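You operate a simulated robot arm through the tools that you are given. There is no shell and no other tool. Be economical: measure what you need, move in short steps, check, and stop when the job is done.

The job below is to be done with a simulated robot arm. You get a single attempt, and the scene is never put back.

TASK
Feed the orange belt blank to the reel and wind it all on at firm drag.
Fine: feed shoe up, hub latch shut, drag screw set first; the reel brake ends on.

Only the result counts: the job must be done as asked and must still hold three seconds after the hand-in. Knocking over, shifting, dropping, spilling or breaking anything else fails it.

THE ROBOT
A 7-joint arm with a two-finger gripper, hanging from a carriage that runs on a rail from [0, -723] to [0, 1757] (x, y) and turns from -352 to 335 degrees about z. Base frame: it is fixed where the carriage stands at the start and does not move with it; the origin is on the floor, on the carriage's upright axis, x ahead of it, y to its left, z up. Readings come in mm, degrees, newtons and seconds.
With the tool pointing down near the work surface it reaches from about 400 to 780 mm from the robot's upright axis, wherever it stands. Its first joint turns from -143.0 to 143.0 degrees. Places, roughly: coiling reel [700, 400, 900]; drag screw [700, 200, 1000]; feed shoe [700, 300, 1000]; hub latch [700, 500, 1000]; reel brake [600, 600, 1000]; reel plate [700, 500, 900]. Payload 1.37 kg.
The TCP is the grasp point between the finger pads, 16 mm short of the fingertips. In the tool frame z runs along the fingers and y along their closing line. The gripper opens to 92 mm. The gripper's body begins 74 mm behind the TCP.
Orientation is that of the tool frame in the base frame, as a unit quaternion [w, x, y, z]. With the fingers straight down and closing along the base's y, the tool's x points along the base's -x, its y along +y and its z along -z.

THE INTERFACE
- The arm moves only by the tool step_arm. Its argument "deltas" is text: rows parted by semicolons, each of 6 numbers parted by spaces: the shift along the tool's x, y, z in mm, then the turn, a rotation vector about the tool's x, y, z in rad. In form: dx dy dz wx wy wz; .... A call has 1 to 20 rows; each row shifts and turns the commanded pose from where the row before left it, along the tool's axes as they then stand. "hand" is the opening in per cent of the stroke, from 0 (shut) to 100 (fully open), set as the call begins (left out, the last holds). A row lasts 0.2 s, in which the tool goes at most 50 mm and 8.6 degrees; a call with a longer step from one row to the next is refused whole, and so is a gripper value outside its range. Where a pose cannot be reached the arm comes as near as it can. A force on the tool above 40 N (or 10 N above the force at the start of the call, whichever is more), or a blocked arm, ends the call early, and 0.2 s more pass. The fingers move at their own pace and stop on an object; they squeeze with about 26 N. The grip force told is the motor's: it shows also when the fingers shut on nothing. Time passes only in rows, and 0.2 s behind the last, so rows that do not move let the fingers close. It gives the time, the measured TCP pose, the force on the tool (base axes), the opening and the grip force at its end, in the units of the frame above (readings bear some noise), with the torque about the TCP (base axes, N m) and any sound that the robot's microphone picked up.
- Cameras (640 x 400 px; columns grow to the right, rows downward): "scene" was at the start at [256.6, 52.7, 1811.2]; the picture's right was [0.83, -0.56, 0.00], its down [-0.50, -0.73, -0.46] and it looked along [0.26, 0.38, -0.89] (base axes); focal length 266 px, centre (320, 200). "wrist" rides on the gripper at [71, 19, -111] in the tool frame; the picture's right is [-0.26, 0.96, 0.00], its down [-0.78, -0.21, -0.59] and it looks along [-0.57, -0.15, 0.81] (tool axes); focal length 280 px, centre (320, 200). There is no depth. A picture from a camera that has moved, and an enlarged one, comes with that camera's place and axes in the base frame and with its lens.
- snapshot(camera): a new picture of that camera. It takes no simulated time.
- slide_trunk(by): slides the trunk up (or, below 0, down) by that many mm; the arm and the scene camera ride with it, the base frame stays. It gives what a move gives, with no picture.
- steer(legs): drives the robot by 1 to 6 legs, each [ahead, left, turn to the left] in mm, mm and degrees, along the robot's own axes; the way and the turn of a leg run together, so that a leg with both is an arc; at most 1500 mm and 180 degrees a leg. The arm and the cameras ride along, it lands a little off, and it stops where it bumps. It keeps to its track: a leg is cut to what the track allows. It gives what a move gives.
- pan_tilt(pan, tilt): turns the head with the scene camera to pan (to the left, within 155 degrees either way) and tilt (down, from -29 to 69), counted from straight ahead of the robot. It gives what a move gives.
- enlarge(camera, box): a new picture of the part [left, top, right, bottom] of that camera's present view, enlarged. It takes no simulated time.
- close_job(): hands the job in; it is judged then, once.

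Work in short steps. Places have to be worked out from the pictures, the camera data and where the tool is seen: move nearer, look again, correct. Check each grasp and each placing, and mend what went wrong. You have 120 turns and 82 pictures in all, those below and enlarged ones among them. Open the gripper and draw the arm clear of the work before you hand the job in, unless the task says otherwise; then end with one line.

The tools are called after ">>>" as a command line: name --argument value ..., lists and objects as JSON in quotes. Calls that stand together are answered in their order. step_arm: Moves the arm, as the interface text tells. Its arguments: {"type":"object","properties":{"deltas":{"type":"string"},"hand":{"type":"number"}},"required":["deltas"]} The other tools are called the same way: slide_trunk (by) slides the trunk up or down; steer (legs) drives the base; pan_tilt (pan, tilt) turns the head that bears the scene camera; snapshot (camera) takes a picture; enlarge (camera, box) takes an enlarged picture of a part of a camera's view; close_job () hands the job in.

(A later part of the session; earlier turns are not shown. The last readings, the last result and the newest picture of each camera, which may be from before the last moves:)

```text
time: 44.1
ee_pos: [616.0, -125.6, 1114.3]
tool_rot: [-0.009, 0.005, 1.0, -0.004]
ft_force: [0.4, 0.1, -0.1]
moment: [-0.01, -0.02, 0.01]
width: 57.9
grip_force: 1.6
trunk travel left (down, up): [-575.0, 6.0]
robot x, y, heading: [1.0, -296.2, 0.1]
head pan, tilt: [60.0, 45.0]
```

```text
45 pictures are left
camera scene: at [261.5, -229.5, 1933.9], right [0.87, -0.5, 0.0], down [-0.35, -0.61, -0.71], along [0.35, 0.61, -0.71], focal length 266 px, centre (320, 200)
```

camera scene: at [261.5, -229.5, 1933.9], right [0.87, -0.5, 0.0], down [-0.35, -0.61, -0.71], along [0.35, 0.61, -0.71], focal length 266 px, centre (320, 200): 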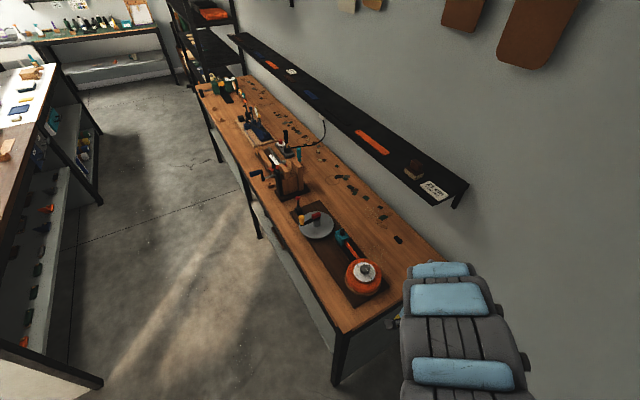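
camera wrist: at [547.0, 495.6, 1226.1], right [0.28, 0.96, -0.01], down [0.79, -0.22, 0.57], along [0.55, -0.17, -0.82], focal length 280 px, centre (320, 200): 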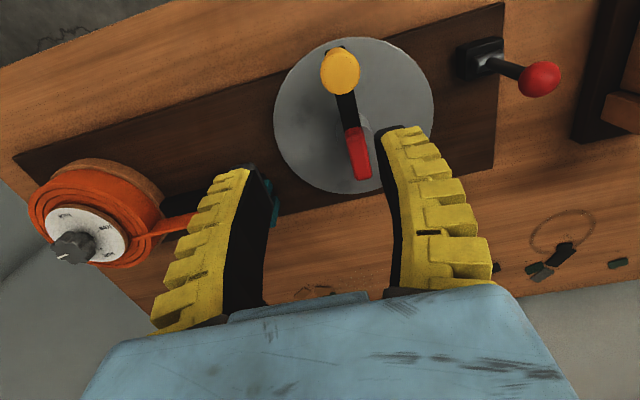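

>>> enlarge --camera "scene" --box '[284, 190, 352, 246]'

>>> enlarge --camera "scene" --box '[328, 220, 390, 305]'

```text
7.14 times, centred on (318, 218) of scene
camera zoom: at [261.5, -229.5, 1933.9], right [0.87, -0.5, 0.0], down [-0.35, -0.61, -0.71], along [0.35, 0.61, -0.71], focal length 1901 px, centre (334, 71)
```

zoom: 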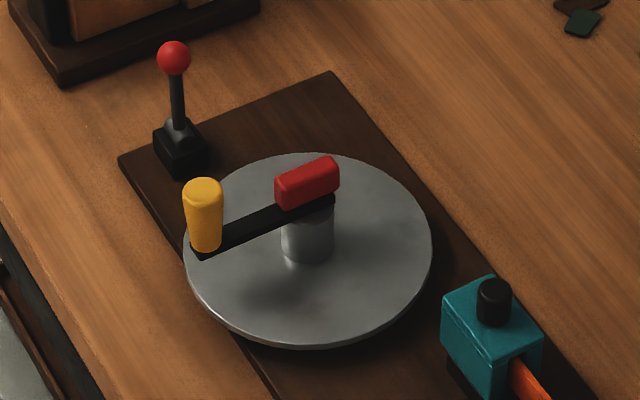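

```text
4.71 times, centred on (359, 262) of scene
camera zoom: at [261.5, -229.5, 1933.9], right [0.87, -0.5, 0.0], down [-0.35, -0.61, -0.71], along [0.35, 0.61, -0.71], focal length 1252 px, centre (136, -94)
```

zoom: 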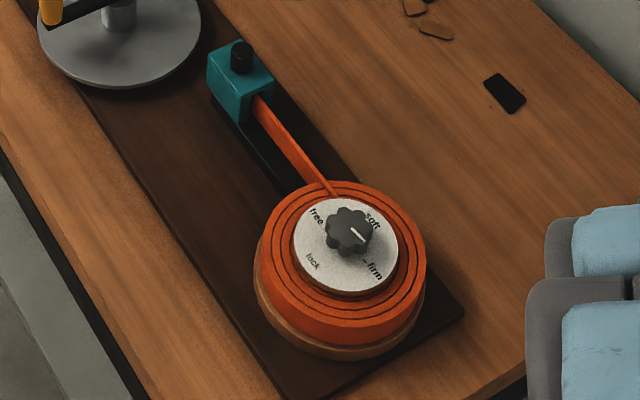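

Enlarging the latch tightly to see whether the bar is tilted off the arm.

>>> enlarge --camera "scene" --box '[300, 204, 332, 230]'

```text
15.38 times, centred on (316, 217) of scene
camera zoom: at [261.5, -229.5, 1933.9], right [0.87, -0.5, 0.0], down [-0.35, -0.61, -0.71], along [0.35, 0.61, -0.71], focal length 4094 px, centre (382, -62)
```

zoom: 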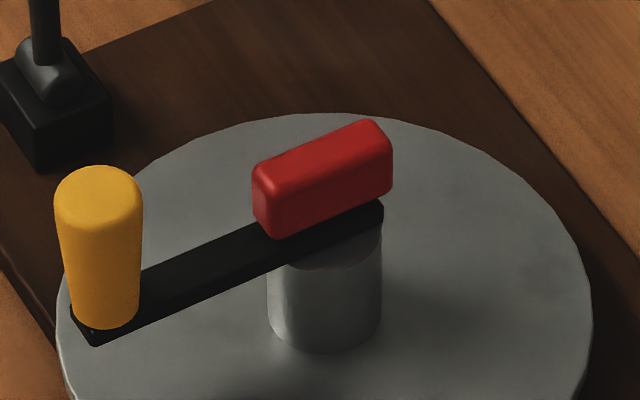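

The red bar seems to float ~6–8 mm above the crank arm over the hub axis, so it may be pressed down or turned. I drive back and position above it for a closer look.

>>> steer --legs '[[0, 600, 0]]'

>>> step_arm --deltas "0 0 0 0 0 0" --hand 50

```text
time: 47.5
ee_pos: [614.7, 479.2, 1113.5]
tool_rot: [-0.009, 0.004, 1.0, -0.004]
ft_force: [0.0, -0.1, 0.0]
moment: [-0.01, -0.01, 0.02]
width: 57.5
grip_force: 1.8
trunk travel left (down, up): [-575.0, 6.0]
robot x, y, heading: [-2.0, 300.4, 0.2]
head pan, tilt: [60.0, 45.0]
```

```text
time: 47.9
ee_pos: [616.4, 479.1, 1115.4]
tool_rot: [-0.01, 0.003, 1.0, -0.004]
ft_force: [0.2, 0.3, 0.2]
moment: [0.01, 0.02, -0.02]
width: 49.2
grip_force: 2.3
trunk travel left (down, up): [-575.0, 6.0]
robot x, y, heading: [0.1, 301.5, 0.2]
head pan, tilt: [60.0, 45.0]
```

>>> step_arm --deltas "-20 8 10 0 0 0;-20 8 20 0 0 0;0 0 25 0 0 0;0 0 10 0 0 0"

>>> snapshot --camera "wrist"

```text
time: 48.9
ee_pos: [653.4, 494.1, 1047.1]
tool_rot: [-0.009, 0.003, 1.0, -0.005]
ft_force: [-0.4, -0.1, -0.5]
moment: [-0.03, -0.02, -0.03]
width: 49.0
grip_force: 1.9
trunk travel left (down, up): [-575.0, 6.0]
robot x, y, heading: [-2.5, 300.3, 0.0]
head pan, tilt: [60.0, 45.0]
```

```text
41 pictures are left
camera wrist: at [585.6, 514.1, 1160.0], right [0.27, 0.96, -0.01], down [0.79, -0.21, 0.58], along [0.55, -0.17, -0.82], focal length 280 px, centre (320, 200)
```

wrist: 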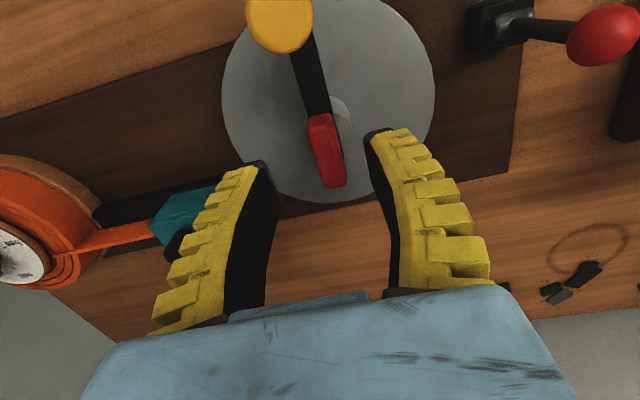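

Tool is right above the bar centre. I close the fingers and press down gently to test whether the latch shuts by pressing.

>>> step_arm --deltas "0 0 0 0 0 0;0 0 0 0 0 0;0 0 10 0 0 0;0 0 5 0 0 0;0 0 3 0 0 0;0 0 3 0 0 0;0 0 3 0 0 0;0 0 2 0 0 0;0 0 2 0 0 0;0 0 2 0 0 0;0 0 2 0 0 0" --hand 0

>>> snapshot --camera "wrist"

```text
time: 51.3
ee_pos: [656.4, 493.0, 1017.1]
tool_rot: [-0.007, 0.004, 1.0, -0.005]
ft_force: [-7.9, 0.9, 32.8]
moment: [0.06, -0.05, -0.02]
width: 6.1
grip_force: 27.6
trunk travel left (down, up): [-575.0, 6.0]
robot x, y, heading: [0.3, 302.8, -0.1]
head pan, tilt: [60.0, 45.0]
```

```text
40 pictures are left
camera wrist: at [587.6, 514.5, 1130.1], right [0.27, 0.96, -0.01], down [0.79, -0.21, 0.58], along [0.55, -0.16, -0.82], focal length 280 px, centre (320, 200)
```

wrist: 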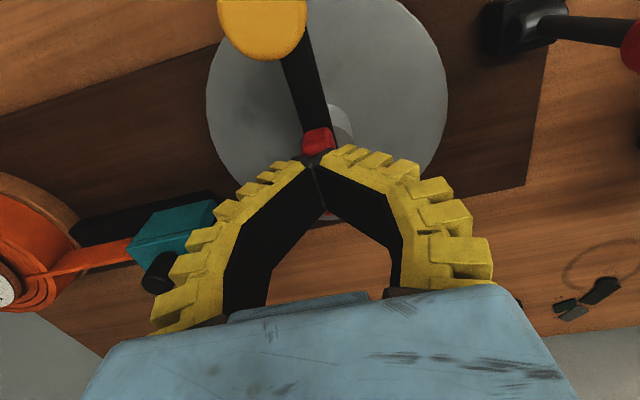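

33 N at tips z≈1001. I back off and compare the bar's look.

>>> step_arm --deltas "0 0 -15 0 0 0;0 0 -15 0 0 0;0 0 0 0 0 0" --hand 50

>>> snapshot --camera "wrist"

```text
time: 52.1
ee_pos: [654.4, 494.2, 1046.1]
tool_rot: [-0.01, 0.003, 1.0, -0.004]
ft_force: [0.1, -1.1, -0.9]
moment: [0.01, 0.0, -0.04]
width: 49.4
grip_force: 2.3
trunk travel left (down, up): [-575.0, 6.0]
robot x, y, heading: [0.8, 301.7, 0.1]
head pan, tilt: [60.0, 45.0]
```

```text
39 pictures are left
camera wrist: at [586.3, 514.1, 1158.3], right [0.27, 0.96, -0.01], down [0.79, -0.21, 0.58], along [0.55, -0.17, -0.82], focal length 280 px, centre (320, 200)
```

wrist: 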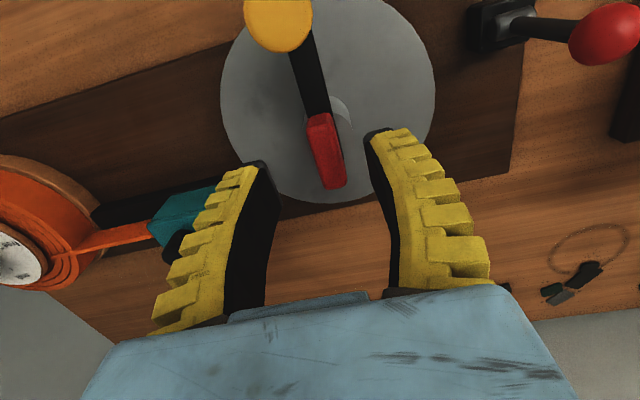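

No change from pressing, so it isn't a press latch. I grip the bar across and test a small twist, watching torque.

>>> step_arm --deltas "0 0 15 0 0 0;0 0 15 0 0 0;0 0 5 0 0 0;0 0 0 0 0 0"

>>> step_arm --deltas "0 0 0 0 0 0;0 0 0 0 0 0;0 0 0 0 0 0" --hand 0

>>> snapshot --camera "wrist"

```text
time: 53.1
ee_pos: [653.4, 493.7, 1010.8]
tool_rot: [-0.009, 0.003, 1.0, -0.004]
ft_force: [-0.6, 0.0, -0.2]
moment: [0.0, -0.01, 0.02]
width: 49.1
grip_force: 2.1
trunk travel left (down, up): [-575.0, 6.0]
robot x, y, heading: [-0.5, 302.4, 0.2]
head pan, tilt: [60.0, 45.0]
```

```text
time: 53.9
ee_pos: [654.8, 497.2, 1011.0]
tool_rot: [-0.01, 0.003, 1.0, -0.003]
ft_force: [-6.3, 8.3, 11.2]
moment: [0.09, 0.03, 0.09]
width: 10.1
grip_force: 27.8
trunk travel left (down, up): [-575.0, 6.0]
robot x, y, heading: [1.8, 303.0, -0.0]
head pan, tilt: [60.0, 45.0]
```

```text
38 pictures are left
camera wrist: at [585.5, 516.3, 1123.5], right [0.27, 0.96, -0.01], down [0.79, -0.21, 0.58], along [0.55, -0.16, -0.82], focal length 280 px, centre (320, 200)
```

wrist: 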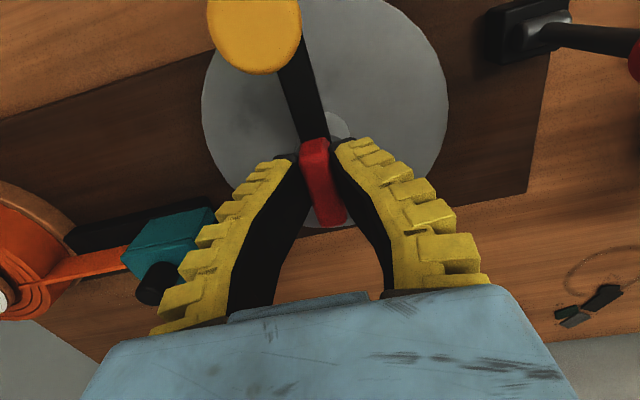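

Bar gripped. A small twist of 0.1 rad counter-clockwise (−z tool) as a probe.

>>> step_arm --deltas "0 0 0 0 0 -0.06;0 0 0 0 0 -0.06;0 0 0 0 0 0"

>>> enlarge --camera "wrist" --box '[200, 0, 440, 240]'

```text
time: 54.7
ee_pos: [653.3, 495.7, 1011.7]
tool_rot: [-0.009, -0.057, 0.998, -0.004]
ft_force: [-4.0, 8.7, 11.9]
moment: [0.1, 0.04, 0.01]
width: 9.7
grip_force: 27.8
trunk travel left (down, up): [-575.0, 6.0]
robot x, y, heading: [0.7, 300.0, -0.1]
head pan, tilt: [60.0, 45.0]
```

```text
1.67 times, centred on (320, 120) of wrist
camera zoom: at [583.8, 507.0, 1123.6], right [0.15, 0.99, -0.01], down [0.81, -0.12, 0.57], along [0.57, -0.09, -0.82], focal length 467 px, centre (320, 333)
```

zoom: 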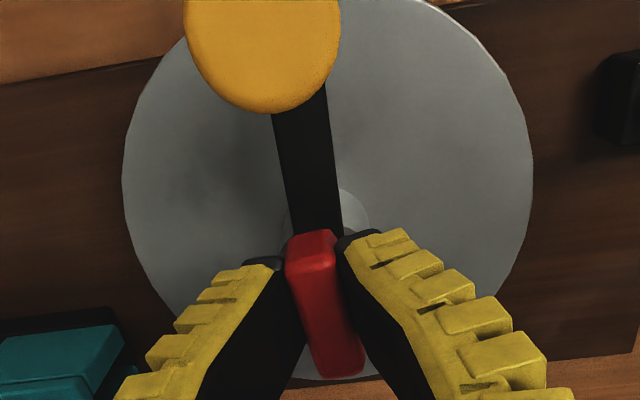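

The bar appears to turn with the tool relative to the arm, with no torque. I continue this way by ~0.4 rad.

>>> step_arm --deltas "0 0 0 0 0 -0.1;0 0 0 0 0 -0.1;0 0 0 0 0 -0.1;0 0 0 0 0 -0.1;0 0 0 0 0 0"

>>> enlarge --camera "wrist" --box '[200, 0, 440, 240]'

```text
time: 55.9
ee_pos: [653.9, 492.3, 1010.8]
tool_rot: [-0.01, -0.253, 0.967, -0.002]
ft_force: [-0.2, -0.2, 8.1]
moment: [0.08, -0.14, -0.02]
width: 8.7
grip_force: 27.8
trunk travel left (down, up): [-575.0, 6.0]
robot x, y, heading: [-5.2, 304.8, 0.1]
head pan, tilt: [60.0, 45.0]
```

```text
1.67 times, centred on (320, 120) of wrist
camera zoom: at [586.0, 475.7, 1124.0], right [-0.25, 0.97, 0.0], down [0.79, 0.2, 0.57], along [0.56, 0.14, -0.82], focal length 467 px, centre (320, 333)
```

zoom: 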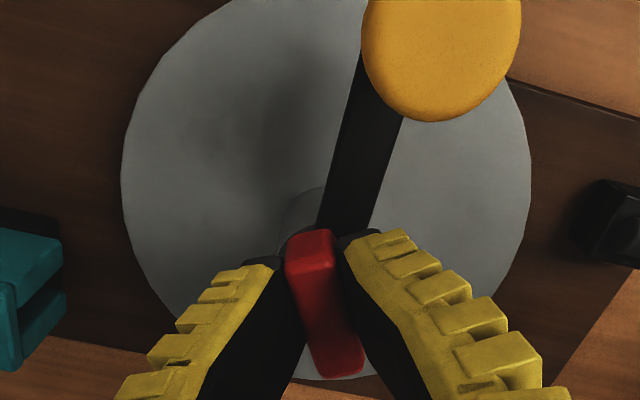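

The bar does pivot about the hub. I continue the same way to find its stop.

>>> step_arm --deltas "0 0 0 0 0 -0.12;0 0 0 0 0 -0.12;0 0 0 0 0 -0.12;0 0 0 0 0 -0.12;0 0 0 0 0 -0.12;0 0 0 0 0 -0.12;0 0 0 0 0 0"

>>> enlarge --camera "wrist" --box '[200, 0, 440, 240]'

```text
time: 57.5
ee_pos: [659.0, 491.6, 1012.5]
tool_rot: [-0.009, -0.578, 0.816, -0.001]
ft_force: [16.8, -13.2, -1.1]
moment: [0.01, -0.29, -0.07]
width: 6.0
grip_force: 27.8
trunk travel left (down, up): [-575.0, 6.0]
robot x, y, heading: [-2.4, 303.1, 0.0]
head pan, tilt: [60.0, 45.0]
```

```text
1.67 times, centred on (320, 120) of wrist
camera zoom: at [618.3, 430.9, 1125.2], right [-0.82, 0.57, 0.01], down [0.47, 0.67, 0.58], along [0.32, 0.48, -0.82], focal length 467 px, centre (320, 333)
```

zoom: 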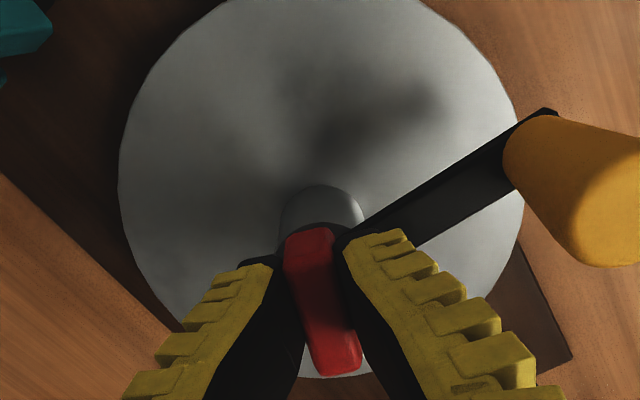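

70° turned; side force growing as pivot is a bit offset. I release and look at where the bar sits.

>>> step_arm --deltas "0 0 0 0 0 0;0 0 0 0 0 0;0 0 -15 0 0 0;0 0 -20 0 0 0;0 0 -20 0 0 0" --hand 50

>>> enlarge --camera "wrist" --box '[200, 0, 440, 240]'

```text
time: 58.7
ee_pos: [654.6, 494.4, 1067.6]
tool_rot: [-0.01, -0.578, 0.816, 0.002]
ft_force: [-0.5, -0.2, -0.8]
moment: [-0.02, 0.0, 0.0]
width: 49.1
grip_force: 2.1
trunk travel left (down, up): [-575.0, 6.0]
robot x, y, heading: [2.9, 303.9, 0.4]
head pan, tilt: [60.0, 45.0]
```

```text
1.67 times, centred on (320, 120) of wrist
camera zoom: at [615.6, 433.9, 1179.5], right [-0.82, 0.57, 0.01], down [0.47, 0.67, 0.57], along [0.32, 0.48, -0.82], focal length 467 px, centre (320, 333)
```

zoom: 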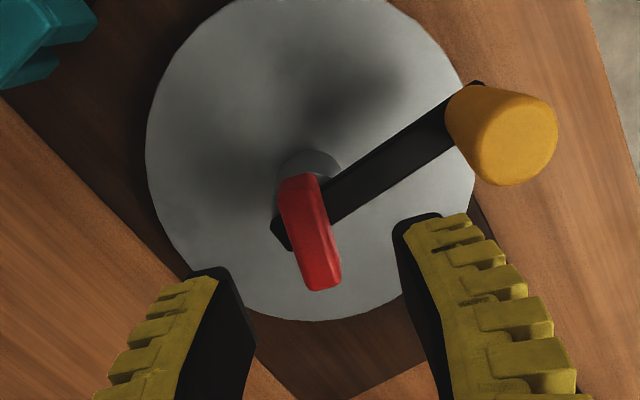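

The bar's centre is on the hub axis ≈(659,496), now 70° from the arm with no stop found yet. I recentre, regrip and continue turning to find the stop.

>>> step_arm --deltas "-3 -3 0 0 0 0;0 0 20 0 0 0;0 0 20 0 0 0;0 0 15 0 0 0;0 0 0 0 0 0"

>>> step_arm --deltas "0 0 0 0 0 0;0 0 0 0 0 0;0 0 0 0 0 0;0 0 0 0 0 -0.1;0 0 0 0 0 -0.1;0 0 0 0 0 -0.1;0 0 0 0 0 -0.1;0 0 0 0 0 0" --hand 0

>>> enlarge --camera "wrist" --box '[200, 0, 440, 240]'

```text
time: 59.9
ee_pos: [657.5, 495.9, 1010.9]
tool_rot: [-0.012, -0.579, 0.815, 0.002]
ft_force: [0.0, -0.8, 0.6]
moment: [-0.01, 0.0, 0.02]
width: 49.4
grip_force: 1.9
trunk travel left (down, up): [-575.0, 6.0]
robot x, y, heading: [-0.9, 308.6, -0.0]
head pan, tilt: [60.0, 45.0]
```

```text
time: 61.7
ee_pos: [659.6, 495.1, 1011.7]
tool_rot: [0.009, 0.729, -0.685, -0.003]
ft_force: [7.5, -3.6, 8.5]
moment: [0.19, -0.11, -0.02]
width: 8.8
grip_force: 27.6
trunk travel left (down, up): [-575.0, 6.0]
robot x, y, heading: [1.2, 301.8, -0.2]
head pan, tilt: [60.0, 45.0]
```

```text
1.67 times, centred on (320, 120) of wrist
camera zoom: at [647.5, 423.3, 1124.4], right [-0.98, 0.2, 0.01], down [0.17, 0.8, 0.58], along [0.1, 0.57, -0.81], focal length 467 px, centre (320, 333)
```

zoom: 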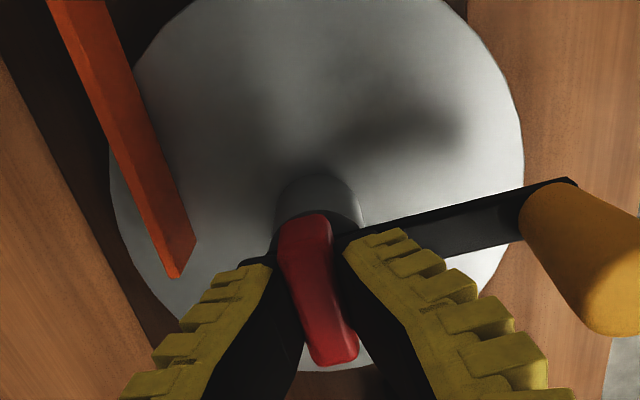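

The orange belt now reaches over the reel: the latch at ≈90° seems to be shut and holding. I release and look over it.

>>> step_arm --deltas "0 0 0 0 0 0;0 0 0 0 0 0;0 0 -15 0 0 0;0 0 -20 0 0 0;0 0 -30 0 0 0;0 0 -20 0 0 0" --hand 50

>>> snapshot --camera "wrist"

```text
time: 63.1
ee_pos: [657.8, 497.6, 1096.2]
tool_rot: [0.01, 0.729, -0.685, -0.004]
ft_force: [-0.4, 1.0, 0.1]
moment: [0.0, -0.01, -0.02]
width: 48.9
grip_force: 2.6
trunk travel left (down, up): [-575.0, 6.0]
robot x, y, heading: [0.6, 304.5, 0.0]
head pan, tilt: [60.0, 45.0]
```

```text
32 pictures are left
camera wrist: at [646.4, 425.7, 1207.5], right [-0.98, 0.2, 0.02], down [0.17, 0.8, 0.58], along [0.1, 0.57, -0.81], focal length 280 px, centre (320, 200)
```

wrist: 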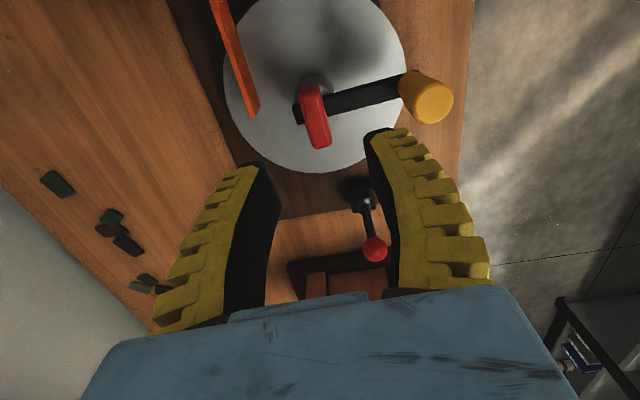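

The latch is now ≈90° across the arm and the belt reaches the reel on its +x side, so winding should be counter-clockwise from above. The handle top is ≈(583,494,1028), crank radius ≈76. I square the tool and reposition the robot nearer.

>>> step_arm --deltas "48 0 0 0 0 0;48 0 0 0 0 0;0 0 0 0 0 0.137;0 0 0 0 0 0.137;0 0 0 0 0 0.137;0 0 0 0 0 0.137;0 0 0 0 0 0.137;0 0 0 0 0 0.137;0 0 0 0 0 0.137;0 0 0 0 0 0.137;0 0 0 0 0 0.137;0 0 0 0 0 0.137;0 0 0 0 0 0.137;0 0 0 0 0 0.137"

>>> steer --legs '[[0, 120, 0]]'

>>> snapshot --camera "wrist"

```text
time: 66.1
ee_pos: [666.3, 399.4, 1095.9]
tool_rot: [-0.01, 0.006, 1.0, -0.004]
ft_force: [-0.1, 0.2, 0.5]
moment: [-0.01, -0.02, 0.0]
width: 49.0
grip_force: 2.1
trunk travel left (down, up): [-575.0, 6.0]
robot x, y, heading: [0.4, 301.3, 0.2]
head pan, tilt: [60.0, 45.0]
```

```text
time: 67.3
ee_pos: [664.3, 519.2, 1096.3]
tool_rot: [-0.009, 0.006, 1.0, -0.004]
ft_force: [0.1, -0.6, 0.0]
moment: [-0.02, -0.04, 0.0]
width: 49.0
grip_force: 2.1
trunk travel left (down, up): [-575.0, 6.0]
robot x, y, heading: [1.9, 418.3, 0.1]
head pan, tilt: [60.0, 45.0]
```

```text
31 pictures are left
camera wrist: at [597.2, 539.8, 1208.9], right [0.27, 0.96, -0.01], down [0.79, -0.21, 0.58], along [0.55, -0.17, -0.82], focal length 280 px, centre (320, 200)
```

wrist: 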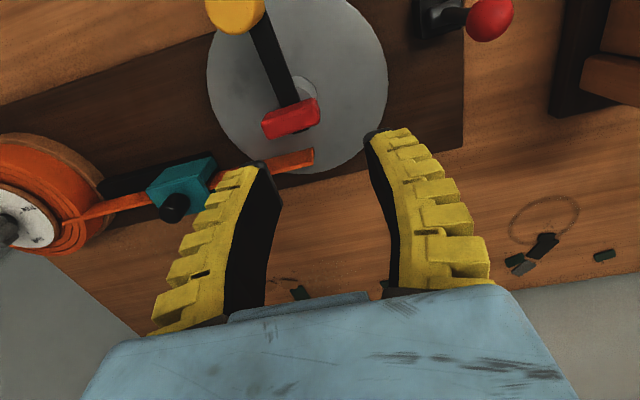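

Setup is confirmed. I move above the handle with fingers open, lowering to z≈1052.

>>> step_arm --deltas "0 -25 20 0 0 0;27 0 14 0 0 0;27 0 10 0 0 0;27 0 0 0 0 0;0 0 0 0 0 0" --hand 70

>>> snapshot --camera "wrist"

```text
time: 68.5
ee_pos: [611.4, 493.6, 1053.3]
tool_rot: [-0.009, 0.006, 1.0, -0.005]
ft_force: [0.3, -0.9, 0.6]
moment: [-0.02, -0.01, -0.01]
width: 66.7
grip_force: 1.9
out of reach, approached as far as the arm can: row 4
trunk travel left (down, up): [-575.0, 6.0]
robot x, y, heading: [-0.7, 422.1, 0.0]
head pan, tilt: [60.0, 45.0]
```

```text
30 pictures are left
camera wrist: at [542.5, 514.7, 1166.6], right [0.27, 0.96, -0.01], down [0.79, -0.22, 0.58], along [0.55, -0.17, -0.82], focal length 280 px, centre (320, 200)
```

wrist: 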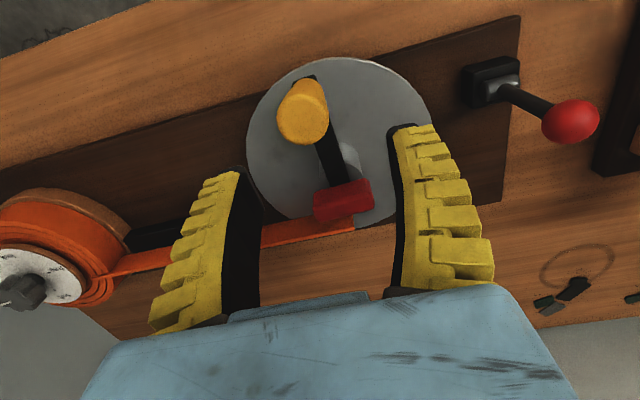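

Inner reach is limited here; the handle must be ≥615 mm from the axis, so robot y≈290 suits the whole circle. I raise slightly outward, then drive back 130 mm.

>>> step_arm --deltas "-20 0 -15 0 0 0;-10 0 -10 0 0 0"

>>> steer --legs '[[0, -130, 0]]'

```text
time: 69.2
ee_pos: [641.1, 494.5, 1078.5]
tool_rot: [-0.009, 0.005, 1.0, -0.005]
ft_force: [0.2, 0.1, -0.6]
moment: [-0.03, 0.0, 0.0]
width: 66.7
grip_force: 1.5
trunk travel left (down, up): [-575.0, 6.0]
robot x, y, heading: [-2.1, 422.8, -0.2]
head pan, tilt: [60.0, 45.0]
```

```text
time: 70.4
ee_pos: [641.6, 363.8, 1078.6]
tool_rot: [-0.01, 0.005, 1.0, -0.005]
ft_force: [-0.4, 0.3, 0.6]
moment: [0.01, -0.01, -0.05]
width: 66.8
grip_force: 1.9
trunk travel left (down, up): [-575.0, 6.0]
robot x, y, heading: [1.2, 292.1, -0.0]
head pan, tilt: [60.0, 45.0]
```

Handle refined to ≈(584.5, 492). I move over it and lower to just above.

>>> step_arm --deltas "0 43 0 0 0 0;0 43 0 0 0 0;0 43 0 0 0 0;28 0 -0 0 0 0;29 0 15 0 0 0;0 0 12 0 0 0;0 0 0 0 0 0"

>>> snapshot --camera "wrist"

```text
time: 72.0
ee_pos: [584.5, 493.8, 1052.5]
tool_rot: [-0.01, 0.005, 1.0, -0.003]
ft_force: [-0.4, -0.5, 0.8]
moment: [-0.02, 0.0, 0.04]
width: 66.9
grip_force: 2.4
trunk travel left (down, up): [-575.0, 6.0]
robot x, y, heading: [-2.2, 291.1, 0.3]
head pan, tilt: [60.0, 45.0]
```

```text
29 pictures are left
camera wrist: at [517.0, 514.1, 1164.0], right [0.27, 0.96, -0.01], down [0.79, -0.22, 0.58], along [0.55, -0.17, -0.82], focal length 280 px, centre (320, 200)
```

wrist: 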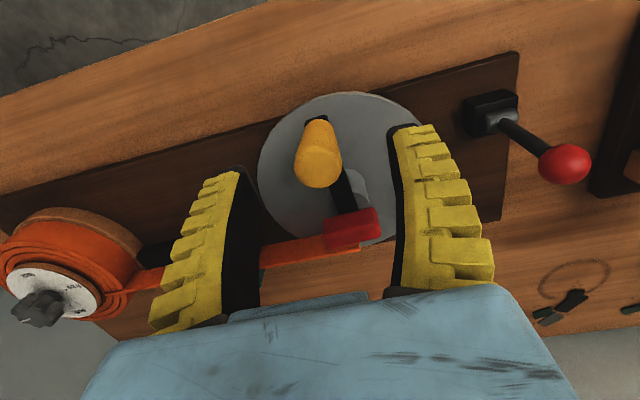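

Well aligned. I lower to z≈1020 and grip the handle.

>>> step_arm --deltas "0 0 12 0 0 0;0 0 12 0 0 0;0 0 8 0 0 0;0 0 0 0 0 0"

>>> step_arm --deltas "0 0 0 0 0 0;0 0 0 0 0 0;0 0 0 0 0 0" --hand 0

```text
time: 73.0
ee_pos: [584.8, 493.9, 1019.4]
tool_rot: [-0.009, 0.004, 1.0, -0.004]
ft_force: [1.4, 0.8, 1.3]
moment: [0.01, 0.01, -0.02]
width: 66.5
grip_force: 1.7
trunk travel left (down, up): [-575.0, 6.0]
robot x, y, heading: [-2.3, 292.3, -0.0]
head pan, tilt: [60.0, 45.0]
```

```text
time: 73.8
ee_pos: [584.8, 493.5, 1020.0]
tool_rot: [-0.01, 0.004, 1.0, -0.004]
ft_force: [-2.7, -0.5, 7.0]
moment: [-0.13, -0.19, 0.01]
width: 21.2
grip_force: 28.2
trunk travel left (down, up): [-575.0, 6.0]
robot x, y, heading: [-3.3, 291.4, -0.1]
head pan, tilt: [60.0, 45.0]
```

Gripped. I turn the crank counter-clockwise by 30° as a first test (centre ≈(659,495), R≈74.5).

>>> step_arm --deltas "-1.1 -12.9 0 0 0 0;-3.4 -12.5 0 0 0 0;-5.5 -11.8 0 0 0 0;0 0 0 0 0 0"

>>> snapshot --camera "wrist"

```text
time: 74.8
ee_pos: [596.5, 457.3, 1020.2]
tool_rot: [-0.009, 0.005, 1.0, -0.004]
ft_force: [6.7, 3.0, 0.8]
moment: [-0.16, -0.23, 0.0]
width: 19.7
grip_force: 28.4
trunk travel left (down, up): [-575.0, 6.0]
robot x, y, heading: [-3.1, 294.1, 0.1]
head pan, tilt: [60.0, 45.0]
```

```text
28 pictures are left
camera wrist: at [528.0, 477.1, 1132.2], right [0.27, 0.96, -0.01], down [0.79, -0.22, 0.58], along [0.55, -0.17, -0.82], focal length 280 px, centre (320, 200)
```

wrist: 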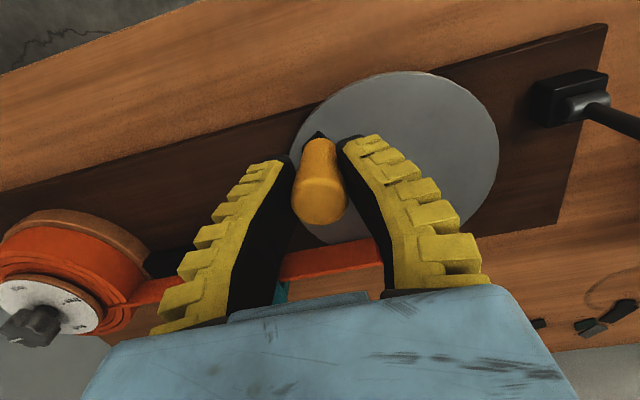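

Turns easily (force ~7 N), radius consistent. I continue 150° to θ=0.

>>> step_arm --deltas "-11.84 -15.43 0 0 0 0;-15.43 -11.84 0 0 0 0;-17.97 -7.44 0 0 0 0;-19.28 -2.54 0 0 0 0;-19.28 2.54 0 0 0 0;-17.97 7.44 0 0 0 0;-15.43 11.84 0 0 0 0;-11.84 15.43 0 0 0 0;-7.44 17.97 0 0 0 0;-2.54 19.28 0 0 0 0;0 0 0 0 0 0"

>>> snapshot --camera "wrist"

```text
time: 76.6
ee_pos: [720.1, 452.1, 1018.8]
tool_rot: [-0.009, 0.004, 1.0, -0.004]
ft_force: [-2.8, 2.3, 16.8]
moment: [0.06, -0.21, 0.0]
width: 19.9
grip_force: 27.9
trunk travel left (down, up): [-575.0, 6.0]
robot x, y, heading: [-0.1, 287.8, -0.2]
head pan, tilt: [60.0, 45.0]
stopped in row 8: the force on the tool passed its limit at 45 N (the readings are from after the stop); the commanded pose is now the measured one
```

```text
27 pictures are left
camera wrist: at [652.5, 472.7, 1130.5], right [0.27, 0.96, -0.01], down [0.79, -0.21, 0.58], along [0.55, -0.17, -0.82], focal length 280 px, centre (320, 200)
```

wrist: 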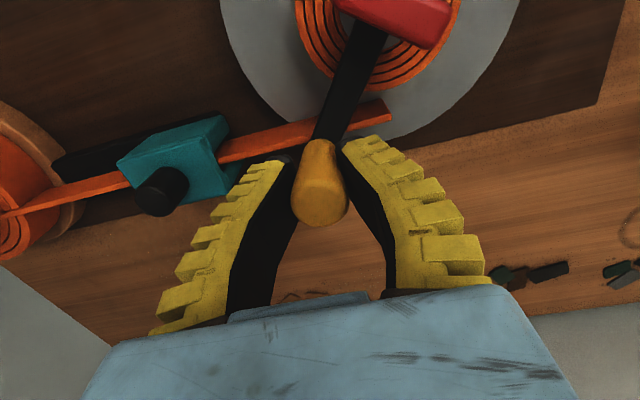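

Winding works: belt layers appear on the reel. It stopped on a brief 45 N at θ≈325°; I continue slower.

>>> step_arm --deltas "-5.35 8.91 0 0 0 0;-4.06 9.57 0 0 0 0;-2.69 10.04 0 0 0 0;-1.27 10.32 0 0 0 0;0.18 10.39 0 0 0 0;0 0 0 0 0 0"

>>> snapshot --camera "wrist"

```text
time: 77.9
ee_pos: [728.5, 469.1, 1019.6]
tool_rot: [-0.004, 0.01, 1.0, -0.009]
ft_force: [15.9, -4.9, -5.1]
moment: [-0.16, -0.54, 0.0]
width: 16.3
grip_force: 27.8
out of reach, approached as far as the arm can: row 2, 3, 5
trunk travel left (down, up): [-575.0, 6.0]
robot x, y, heading: [-0.2, 291.3, 0.0]
head pan, tilt: [60.0, 45.0]
stopped in row 6: the force on the tool passed its limit at 43 N (the readings are from after the stop); the commanded pose is now the measured one
```

```text
26 pictures are left
camera wrist: at [660.1, 490.7, 1130.6], right [0.28, 0.96, -0.02], down [0.78, -0.22, 0.59], along [0.56, -0.18, -0.81], focal length 280 px, centre (320, 200)
```

wrist: 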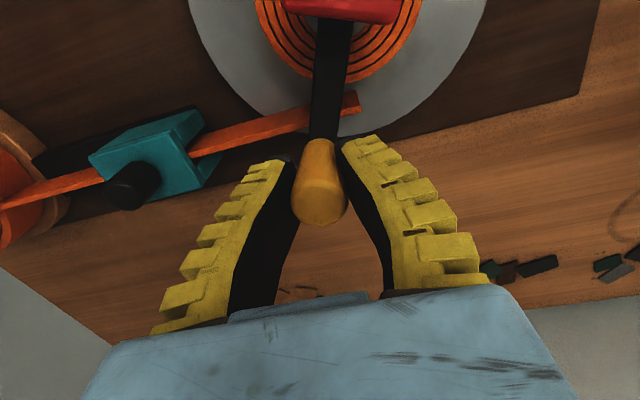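

Outer reach limit here. Winding so far is good; I release, lift, and shift the robot left 110 mm for the far half of the circle.

>>> step_arm --deltas "0 0 0 0 0 0;0 0 0 0 0 0;5 0 -15 0 0 0;5 0 -20 0 0 0;5 0 -20 0 0 0" --hand 70

>>> steer --legs '[[0, 110, 0]]'

>>> snapshot --camera "wrist"

```text
time: 79.1
ee_pos: [710.2, 473.8, 1071.6]
tool_rot: [-0.008, 0.009, 1.0, -0.007]
ft_force: [-0.6, 0.4, -0.8]
moment: [0.0, -0.01, 0.0]
width: 66.6
grip_force: 1.6
trunk travel left (down, up): [-575.0, 6.0]
robot x, y, heading: [-0.2, 292.0, 0.0]
head pan, tilt: [60.0, 45.0]
```

```text
time: 80.3
ee_pos: [709.8, 583.8, 1072.7]
tool_rot: [-0.008, 0.009, 1.0, -0.008]
ft_force: [-0.2, -1.2, 0.2]
moment: [-0.01, 0.01, -0.02]
width: 66.9
grip_force: 1.8
trunk travel left (down, up): [-575.0, 6.0]
robot x, y, heading: [-0.7, 400.7, 0.0]
head pan, tilt: [60.0, 45.0]
```

```text
25 pictures are left
camera wrist: at [641.2, 604.9, 1184.3], right [0.28, 0.96, -0.02], down [0.79, -0.22, 0.58], along [0.55, -0.18, -0.81], focal length 280 px, centre (320, 200)
```

wrist: 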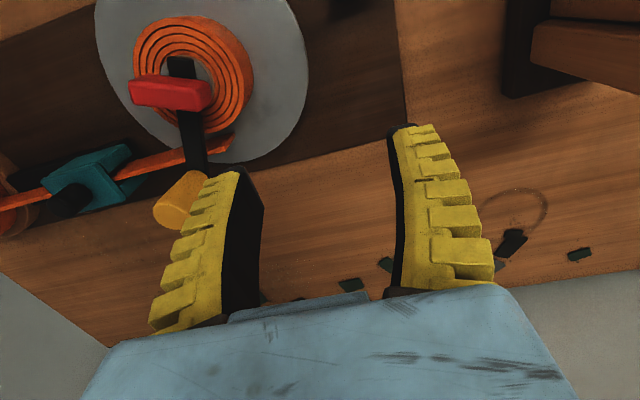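

The reel now holds several layers; the source still feeds. The handle is at ≈(728,470). I move over it, lower and grip.

>>> step_arm --deltas "-6 -38 0 0 0 0;-6 -38 0 0 0 0;-5 -38 -0 0 0 0;0 0 15 0 0 0;0 0 0 0 0 0"

>>> snapshot --camera "wrist"

```text
time: 81.5
ee_pos: [724.9, 470.1, 1060.9]
tool_rot: [-0.008, 0.008, 1.0, -0.007]
ft_force: [0.3, 0.6, 0.0]
moment: [0.0, -0.02, 0.01]
width: 66.6
grip_force: 1.3
trunk travel left (down, up): [-575.0, 6.0]
robot x, y, heading: [-2.3, 401.3, 0.0]
head pan, tilt: [60.0, 45.0]
```

```text
24 pictures are left
camera wrist: at [655.7, 490.3, 1170.3], right [0.28, 0.96, -0.02], down [0.79, -0.22, 0.58], along [0.55, -0.18, -0.81], focal length 280 px, centre (320, 200)
```

wrist: 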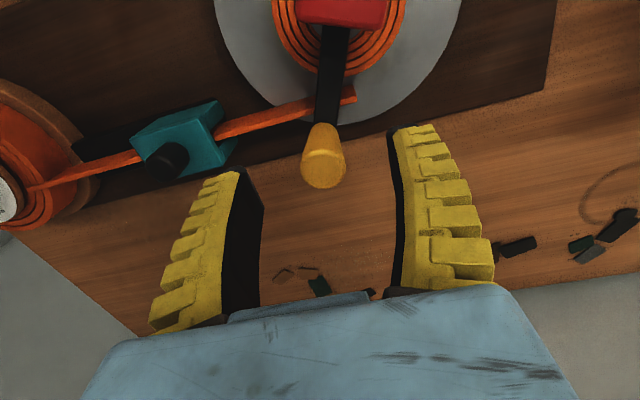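

Aligned. I lower 40 mm and grip.

>>> step_arm --deltas "0 0 14 0 0 0;0 0 14 0 0 0;0 0 12 0 0 0;0 0 0 0 0 0"

>>> step_arm --deltas "0 0 0 0 0 0;0 0 0 0 0 0;0 0 0 0 0 0" --hand 0

```text
time: 82.5
ee_pos: [724.1, 468.4, 1018.0]
tool_rot: [-0.008, 0.009, 1.0, -0.008]
ft_force: [0.6, -0.4, -0.5]
moment: [0.0, -0.03, -0.01]
width: 66.6
grip_force: 1.7
trunk travel left (down, up): [-575.0, 6.0]
robot x, y, heading: [0.1, 400.3, -0.1]
head pan, tilt: [60.0, 45.0]
```

```text
time: 83.3
ee_pos: [724.4, 471.7, 1019.3]
tool_rot: [-0.008, 0.007, 1.0, -0.008]
ft_force: [-6.0, 1.4, 13.0]
moment: [0.08, -0.1, 0.02]
width: 20.1
grip_force: 28.1
trunk travel left (down, up): [-575.0, 6.0]
robot x, y, heading: [0.9, 404.9, -0.0]
head pan, tilt: [60.0, 45.0]
```

Gripped. I crank on counter-clockwise from θ≈341° in 10° steps to ≈101°.

>>> step_arm --deltas "-3.14 12.61 0 0 0 0;-0.9 12.96 0 0 0 0;1.36 12.91 0 0 0 0;3.58 12.49 0 0 0 0;5.69 11.67 0 0 0 0;7.64 10.51 0 0 0 0;9.34 9.01 0 0 0 0;10.77 7.26 0 0 0 0;11.86 5.28 0 0 0 0;12.61 3.14 0 0 0 0;12.96 0.9 0 0 0 0;12.91 -1.36 0 0 0 0;0 0 0 0 0 0"

>>> snapshot --camera "wrist"

```text
time: 86.1
ee_pos: [640.4, 570.8, 1019.7]
tool_rot: [-0.008, 0.008, 1.0, -0.006]
ft_force: [-5.0, 14.3, 8.0]
moment: [0.17, -0.02, 0.06]
width: 18.3
grip_force: 27.9
trunk travel left (down, up): [-575.0, 6.0]
robot x, y, heading: [-3.8, 401.2, 0.1]
head pan, tilt: [60.0, 45.0]
```

```text
23 pictures are left
camera wrist: at [572.4, 591.8, 1131.6], right [0.28, 0.96, -0.02], down [0.79, -0.22, 0.58], along [0.55, -0.17, -0.82], focal length 280 px, centre (320, 200)
```

wrist: 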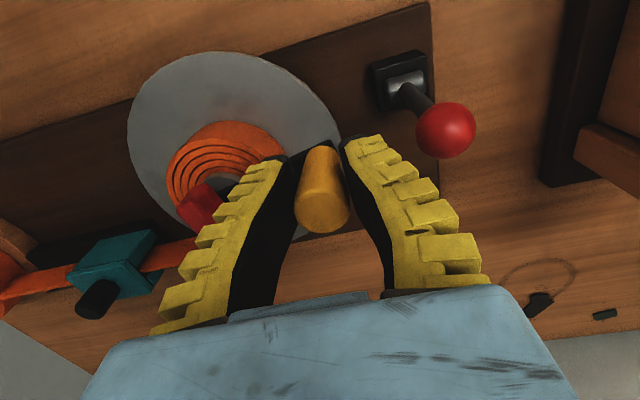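

Smooth. I continue to ≈160°, short of the inner reach limit.

>>> step_arm --deltas "12.49 -5.08 0 0 0 0;11.67 -6.69 0 0 0 0;10.51 -7.64 0 0 0 0;9.01 -9.34 0 0 0 0;7.26 -10.77 0 0 0 0;5.28 -11.86 0 0 0 0;0 0 0 0 0 0"

>>> snapshot --camera "wrist"

```text
time: 87.7
ee_pos: [583.4, 515.5, 1020.8]
tool_rot: [-0.008, 0.01, 1.0, -0.008]
ft_force: [-1.1, -0.3, -1.8]
moment: [0.07, -0.35, 0.0]
width: 17.2
grip_force: 28.1
trunk travel left (down, up): [-575.0, 6.0]
robot x, y, heading: [1.4, 400.7, -0.1]
head pan, tilt: [60.0, 45.0]
```

```text
22 pictures are left
camera wrist: at [515.0, 536.8, 1131.5], right [0.28, 0.96, -0.02], down [0.79, -0.22, 0.58], along [0.55, -0.18, -0.81], focal length 280 px, centre (320, 200)
```

wrist: 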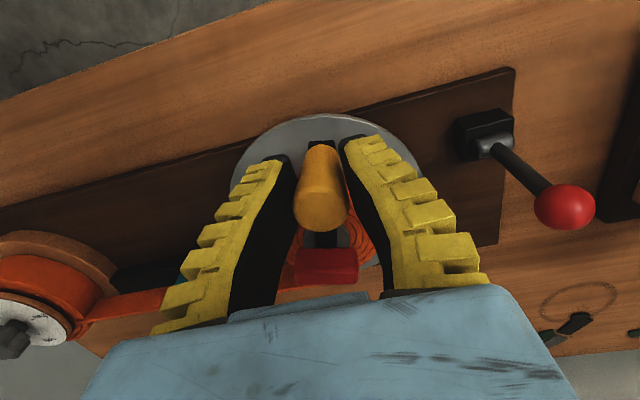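

Center refit ≈(660,498), R≈75.5. At this point steering right is along the crank's tangent, so I drive −28 mm while holding the handle, which both winds and centres the reach.

>>> steer --legs '[[0, -28, 0]]'

```text
time: 88.5
ee_pos: [582.8, 486.8, 1019.3]
tool_rot: [-0.009, 0.008, 1.0, -0.008]
ft_force: [-3.3, -1.0, -2.8]
moment: [0.06, -0.05, -0.01]
width: 16.3
grip_force: 28.1
trunk travel left (down, up): [-575.0, 6.0]
robot x, y, heading: [0.4, 374.2, 0.0]
head pan, tilt: [60.0, 45.0]
```

θ≈188° now. I run the next 190° in 10° steps.

>>> step_arm --deltas "-5.4 -12.1 0 0 0 0;-5.15 -12.12 0 0 0 0;-7.16 -11.04 0 0 0 0;-8.98 -9.62 0 0 0 0;-10.51 -7.92 0 0 0 0;-11.73 -5.98 0 0 0 0;-12.59 -3.84 0 0 0 0;-13.06 -1.61 0 0 0 0;-13.14 0.69 0 0 0 0;-12.82 2.96 0 0 0 0;-12.12 5.15 0 0 0 0;-11.04 7.16 0 0 0 0;-9.62 8.98 0 0 0 0;-7.92 10.51 0 0 0 0;-5.98 11.73 0 0 0 0;-3.84 12.59 0 0 0 0;-1.61 13.06 0 0 0 0;0.69 13.14 0 0 0 0;2.96 12.82 0 0 0 0;0 0 0 0 0 0"

>>> snapshot --camera "wrist"

```text
time: 92.7
ee_pos: [732.1, 518.1, 1016.1]
tool_rot: [-0.009, 0.009, 1.0, -0.008]
ft_force: [-22.5, -7.5, 27.7]
moment: [-0.04, 0.27, -0.05]
width: 16.7
grip_force: 28.4
trunk travel left (down, up): [-575.0, 6.0]
robot x, y, heading: [-1.4, 375.2, 0.0]
head pan, tilt: [60.0, 45.0]
```

```text
21 pictures are left
camera wrist: at [664.0, 540.5, 1128.7], right [0.28, 0.96, -0.02], down [0.79, -0.22, 0.58], along [0.55, -0.18, -0.82], focal length 280 px, centre (320, 200)
```

wrist: 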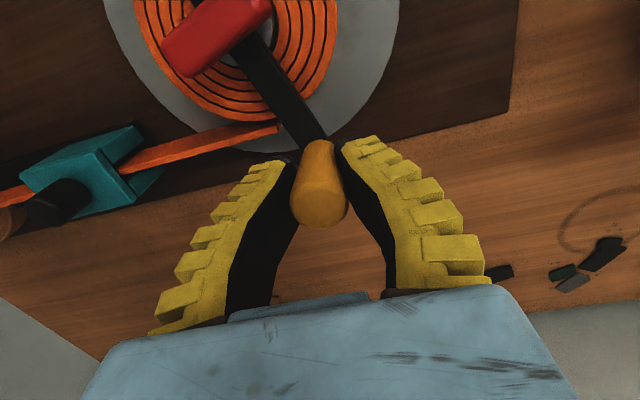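

Many layers now on the reel. I relieve the slight downward press and continue another 180°.

>>> step_arm --deltas "2 0 -2 0 0 0;5.15 12.12 0 0 0 0;7.16 11.04 0 0 0 0;8.98 9.62 0 0 0 0;10.51 7.92 0 0 0 0;11.73 5.98 0 0 0 0;12.59 3.84 0 0 0 0;13.06 1.61 0 0 0 0;13.14 -0.69 0 0 0 0;12.82 -2.96 0 0 0 0;12.12 -5.15 0 0 0 0;11.04 -7.16 0 0 0 0;9.62 -8.98 0 0 0 0;7.92 -10.51 0 0 0 0;5.98 -11.73 0 0 0 0;3.84 -12.59 0 0 0 0;1.61 -13.06 0 0 0 0;-0.69 -13.14 0 0 0 0;-2.96 -12.82 0 0 0 0;0 0 0 0 0 0"

>>> snapshot --camera "wrist"

```text
time: 96.9
ee_pos: [587.2, 478.1, 1023.7]
tool_rot: [-0.008, 0.008, 1.0, -0.008]
ft_force: [5.0, 1.8, -5.0]
moment: [0.03, 0.11, -0.03]
width: 10.3
grip_force: 28.0
trunk travel left (down, up): [-575.0, 6.0]
robot x, y, heading: [3.2, 368.4, -0.1]
head pan, tilt: [60.0, 45.0]
```

```text
20 pictures are left
camera wrist: at [519.0, 498.2, 1134.8], right [0.28, 0.96, -0.02], down [0.79, -0.22, 0.58], along [0.55, -0.18, -0.81], focal length 280 px, centre (320, 200)
```

wrist: 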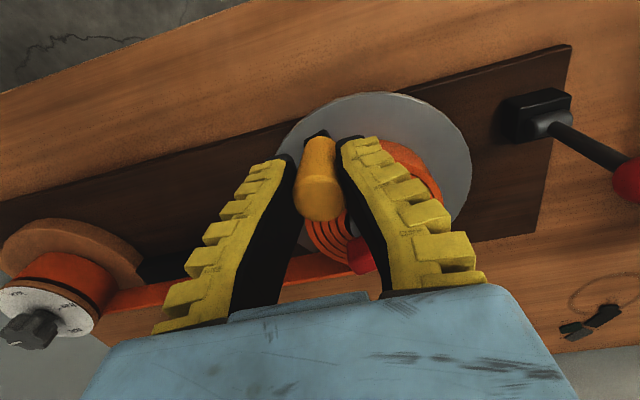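

The source spool is nearly empty. Grip width has crept down, so I regrip here first.

>>> step_arm --deltas "0 0 0 0 0 0;0 0 3 0 0 0;0 0 0 0 0 0" --hand 60

>>> snapshot --camera "wrist"

```text
time: 97.7
ee_pos: [587.4, 476.0, 1018.6]
tool_rot: [-0.008, 0.008, 1.0, -0.007]
ft_force: [0.7, -0.8, 0.4]
moment: [-0.01, -0.01, -0.03]
width: 58.3
grip_force: 1.9
trunk travel left (down, up): [-575.0, 6.0]
robot x, y, heading: [0.2, 374.4, -0.1]
head pan, tilt: [60.0, 45.0]
```

```text
19 pictures are left
camera wrist: at [518.3, 497.7, 1131.2], right [0.28, 0.96, -0.02], down [0.79, -0.22, 0.58], along [0.55, -0.18, -0.81], focal length 280 px, centre (320, 200)
```

wrist: 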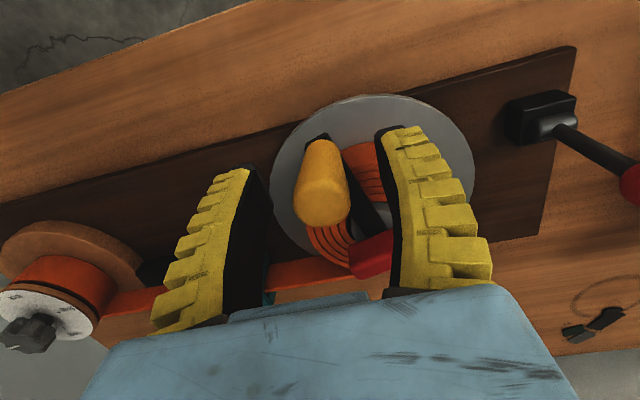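

Handle is centred between the fingers. I close and crank the next 180°.

>>> step_arm --deltas "0 0 0 0 0 0;0 0 0 0 0 0;-5.15 -12.12 0 0 0 0;-7.16 -11.04 0 0 0 0;-8.98 -9.62 0 0 0 0;-10.51 -7.92 0 0 0 0;-11.73 -5.98 0 0 0 0;-12.59 -3.84 0 0 0 0;-13.06 -1.61 0 0 0 0;-13.14 0.69 0 0 0 0;-12.82 2.96 0 0 0 0;-12.12 5.15 0 0 0 0;-11.04 7.16 0 0 0 0;-9.62 8.98 0 0 0 0;-7.92 10.51 0 0 0 0;-5.98 11.73 0 0 0 0;-3.84 12.59 0 0 0 0;-1.61 13.06 0 0 0 0;0.69 13.14 0 0 0 0;2.96 12.82 0 0 0 0" --hand 0

>>> snapshot --camera "wrist"

```text
time: 101.9
ee_pos: [731.2, 519.2, 1016.6]
tool_rot: [-0.008, 0.009, 1.0, -0.008]
ft_force: [-13.9, -3.5, 29.1]
moment: [0.0, 0.19, -0.01]
width: 20.6
grip_force: 28.8
trunk travel left (down, up): [-575.0, 6.0]
robot x, y, heading: [1.1, 376.8, 0.0]
head pan, tilt: [60.0, 45.0]
```

```text
18 pictures are left
camera wrist: at [663.1, 541.4, 1128.9], right [0.28, 0.96, -0.02], down [0.79, -0.22, 0.58], along [0.55, -0.18, -0.81], focal length 280 px, centre (320, 200)
```

wrist: 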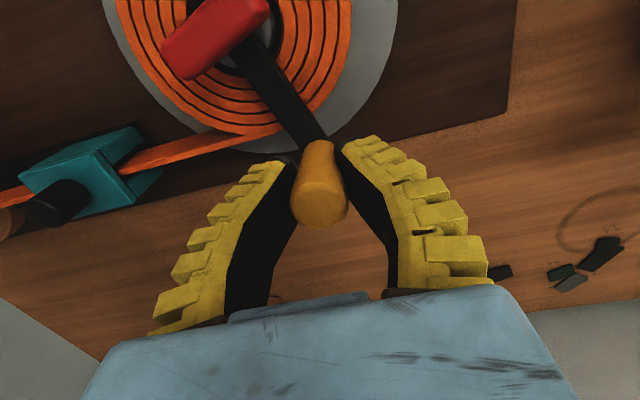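

Layers now fill most of the reel; belt still feeding. Continue another 180°.

>>> step_arm --deltas "2 0 -2 0 0 0;5.15 12.12 0 0 0 0;7.16 11.04 0 0 0 0;8.98 9.62 0 0 0 0;10.51 7.92 0 0 0 0;11.73 5.98 0 0 0 0;12.59 3.84 0 0 0 0;13.06 1.61 0 0 0 0;13.14 -0.69 0 0 0 0;12.82 -2.96 0 0 0 0;12.12 -5.15 0 0 0 0;11.04 -7.16 0 0 0 0;9.62 -8.98 0 0 0 0;7.92 -10.51 0 0 0 0;5.98 -11.73 0 0 0 0;3.84 -12.59 0 0 0 0;1.61 -13.06 0 0 0 0;-0.69 -13.14 0 0 0 0;-2.96 -12.82 0 0 0 0;0 0 0 0 0 0"

>>> snapshot --camera "wrist"

```text
time: 105.3
ee_pos: [587.5, 515.3, 1019.6]
tool_rot: [-0.006, 0.009, 1.0, -0.01]
ft_force: [16.3, -4.9, -24.7]
moment: [0.11, -0.04, -0.02]
width: 11.2
grip_force: 28.0
trunk travel left (down, up): [-575.0, 6.0]
robot x, y, heading: [-0.3, 376.4, -0.3]
head pan, tilt: [60.0, 45.0]
stopped in row 16: the force on the tool passed its limit at 43 N (the readings are from after the stop); the commanded pose is now the measured one
```

```text
17 pictures are left
camera wrist: at [518.1, 538.0, 1132.7], right [0.28, 0.96, -0.02], down [0.78, -0.22, 0.58], along [0.56, -0.18, -0.81], focal length 280 px, centre (320, 200)
```

wrist: 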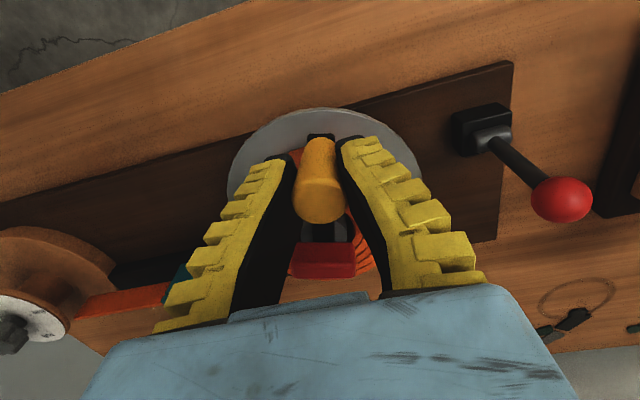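

The source spool is empty; only the last length remains. I regrip and look.

>>> step_arm --deltas "0 0 0 0 0 0;0 0 0 0 0 0" --hand 60

>>> enlarge --camera "wrist" --box '[0, 90, 440, 365]'

```text
time: 105.9
ee_pos: [584.6, 519.0, 1020.7]
tool_rot: [-0.007, 0.008, 1.0, -0.007]
ft_force: [0.1, 0.0, 0.0]
moment: [0.01, 0.01, 0.0]
width: 57.7
grip_force: 2.2
trunk travel left (down, up): [-575.0, 6.0]
robot x, y, heading: [2.6, 372.3, 0.0]
head pan, tilt: [60.0, 45.0]
```

```text
1.45 times, centred on (220, 228) of wrist
camera zoom: at [516.8, 540.7, 1133.1], right [0.28, 0.96, -0.02], down [0.78, -0.22, 0.58], along [0.55, -0.18, -0.81], focal length 408 px, centre (466, 160)
```

zoom: 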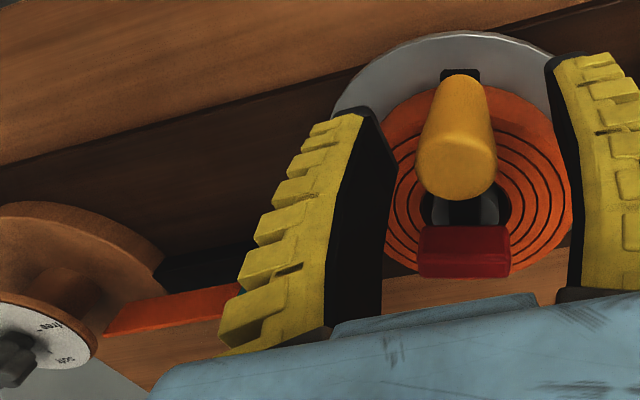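

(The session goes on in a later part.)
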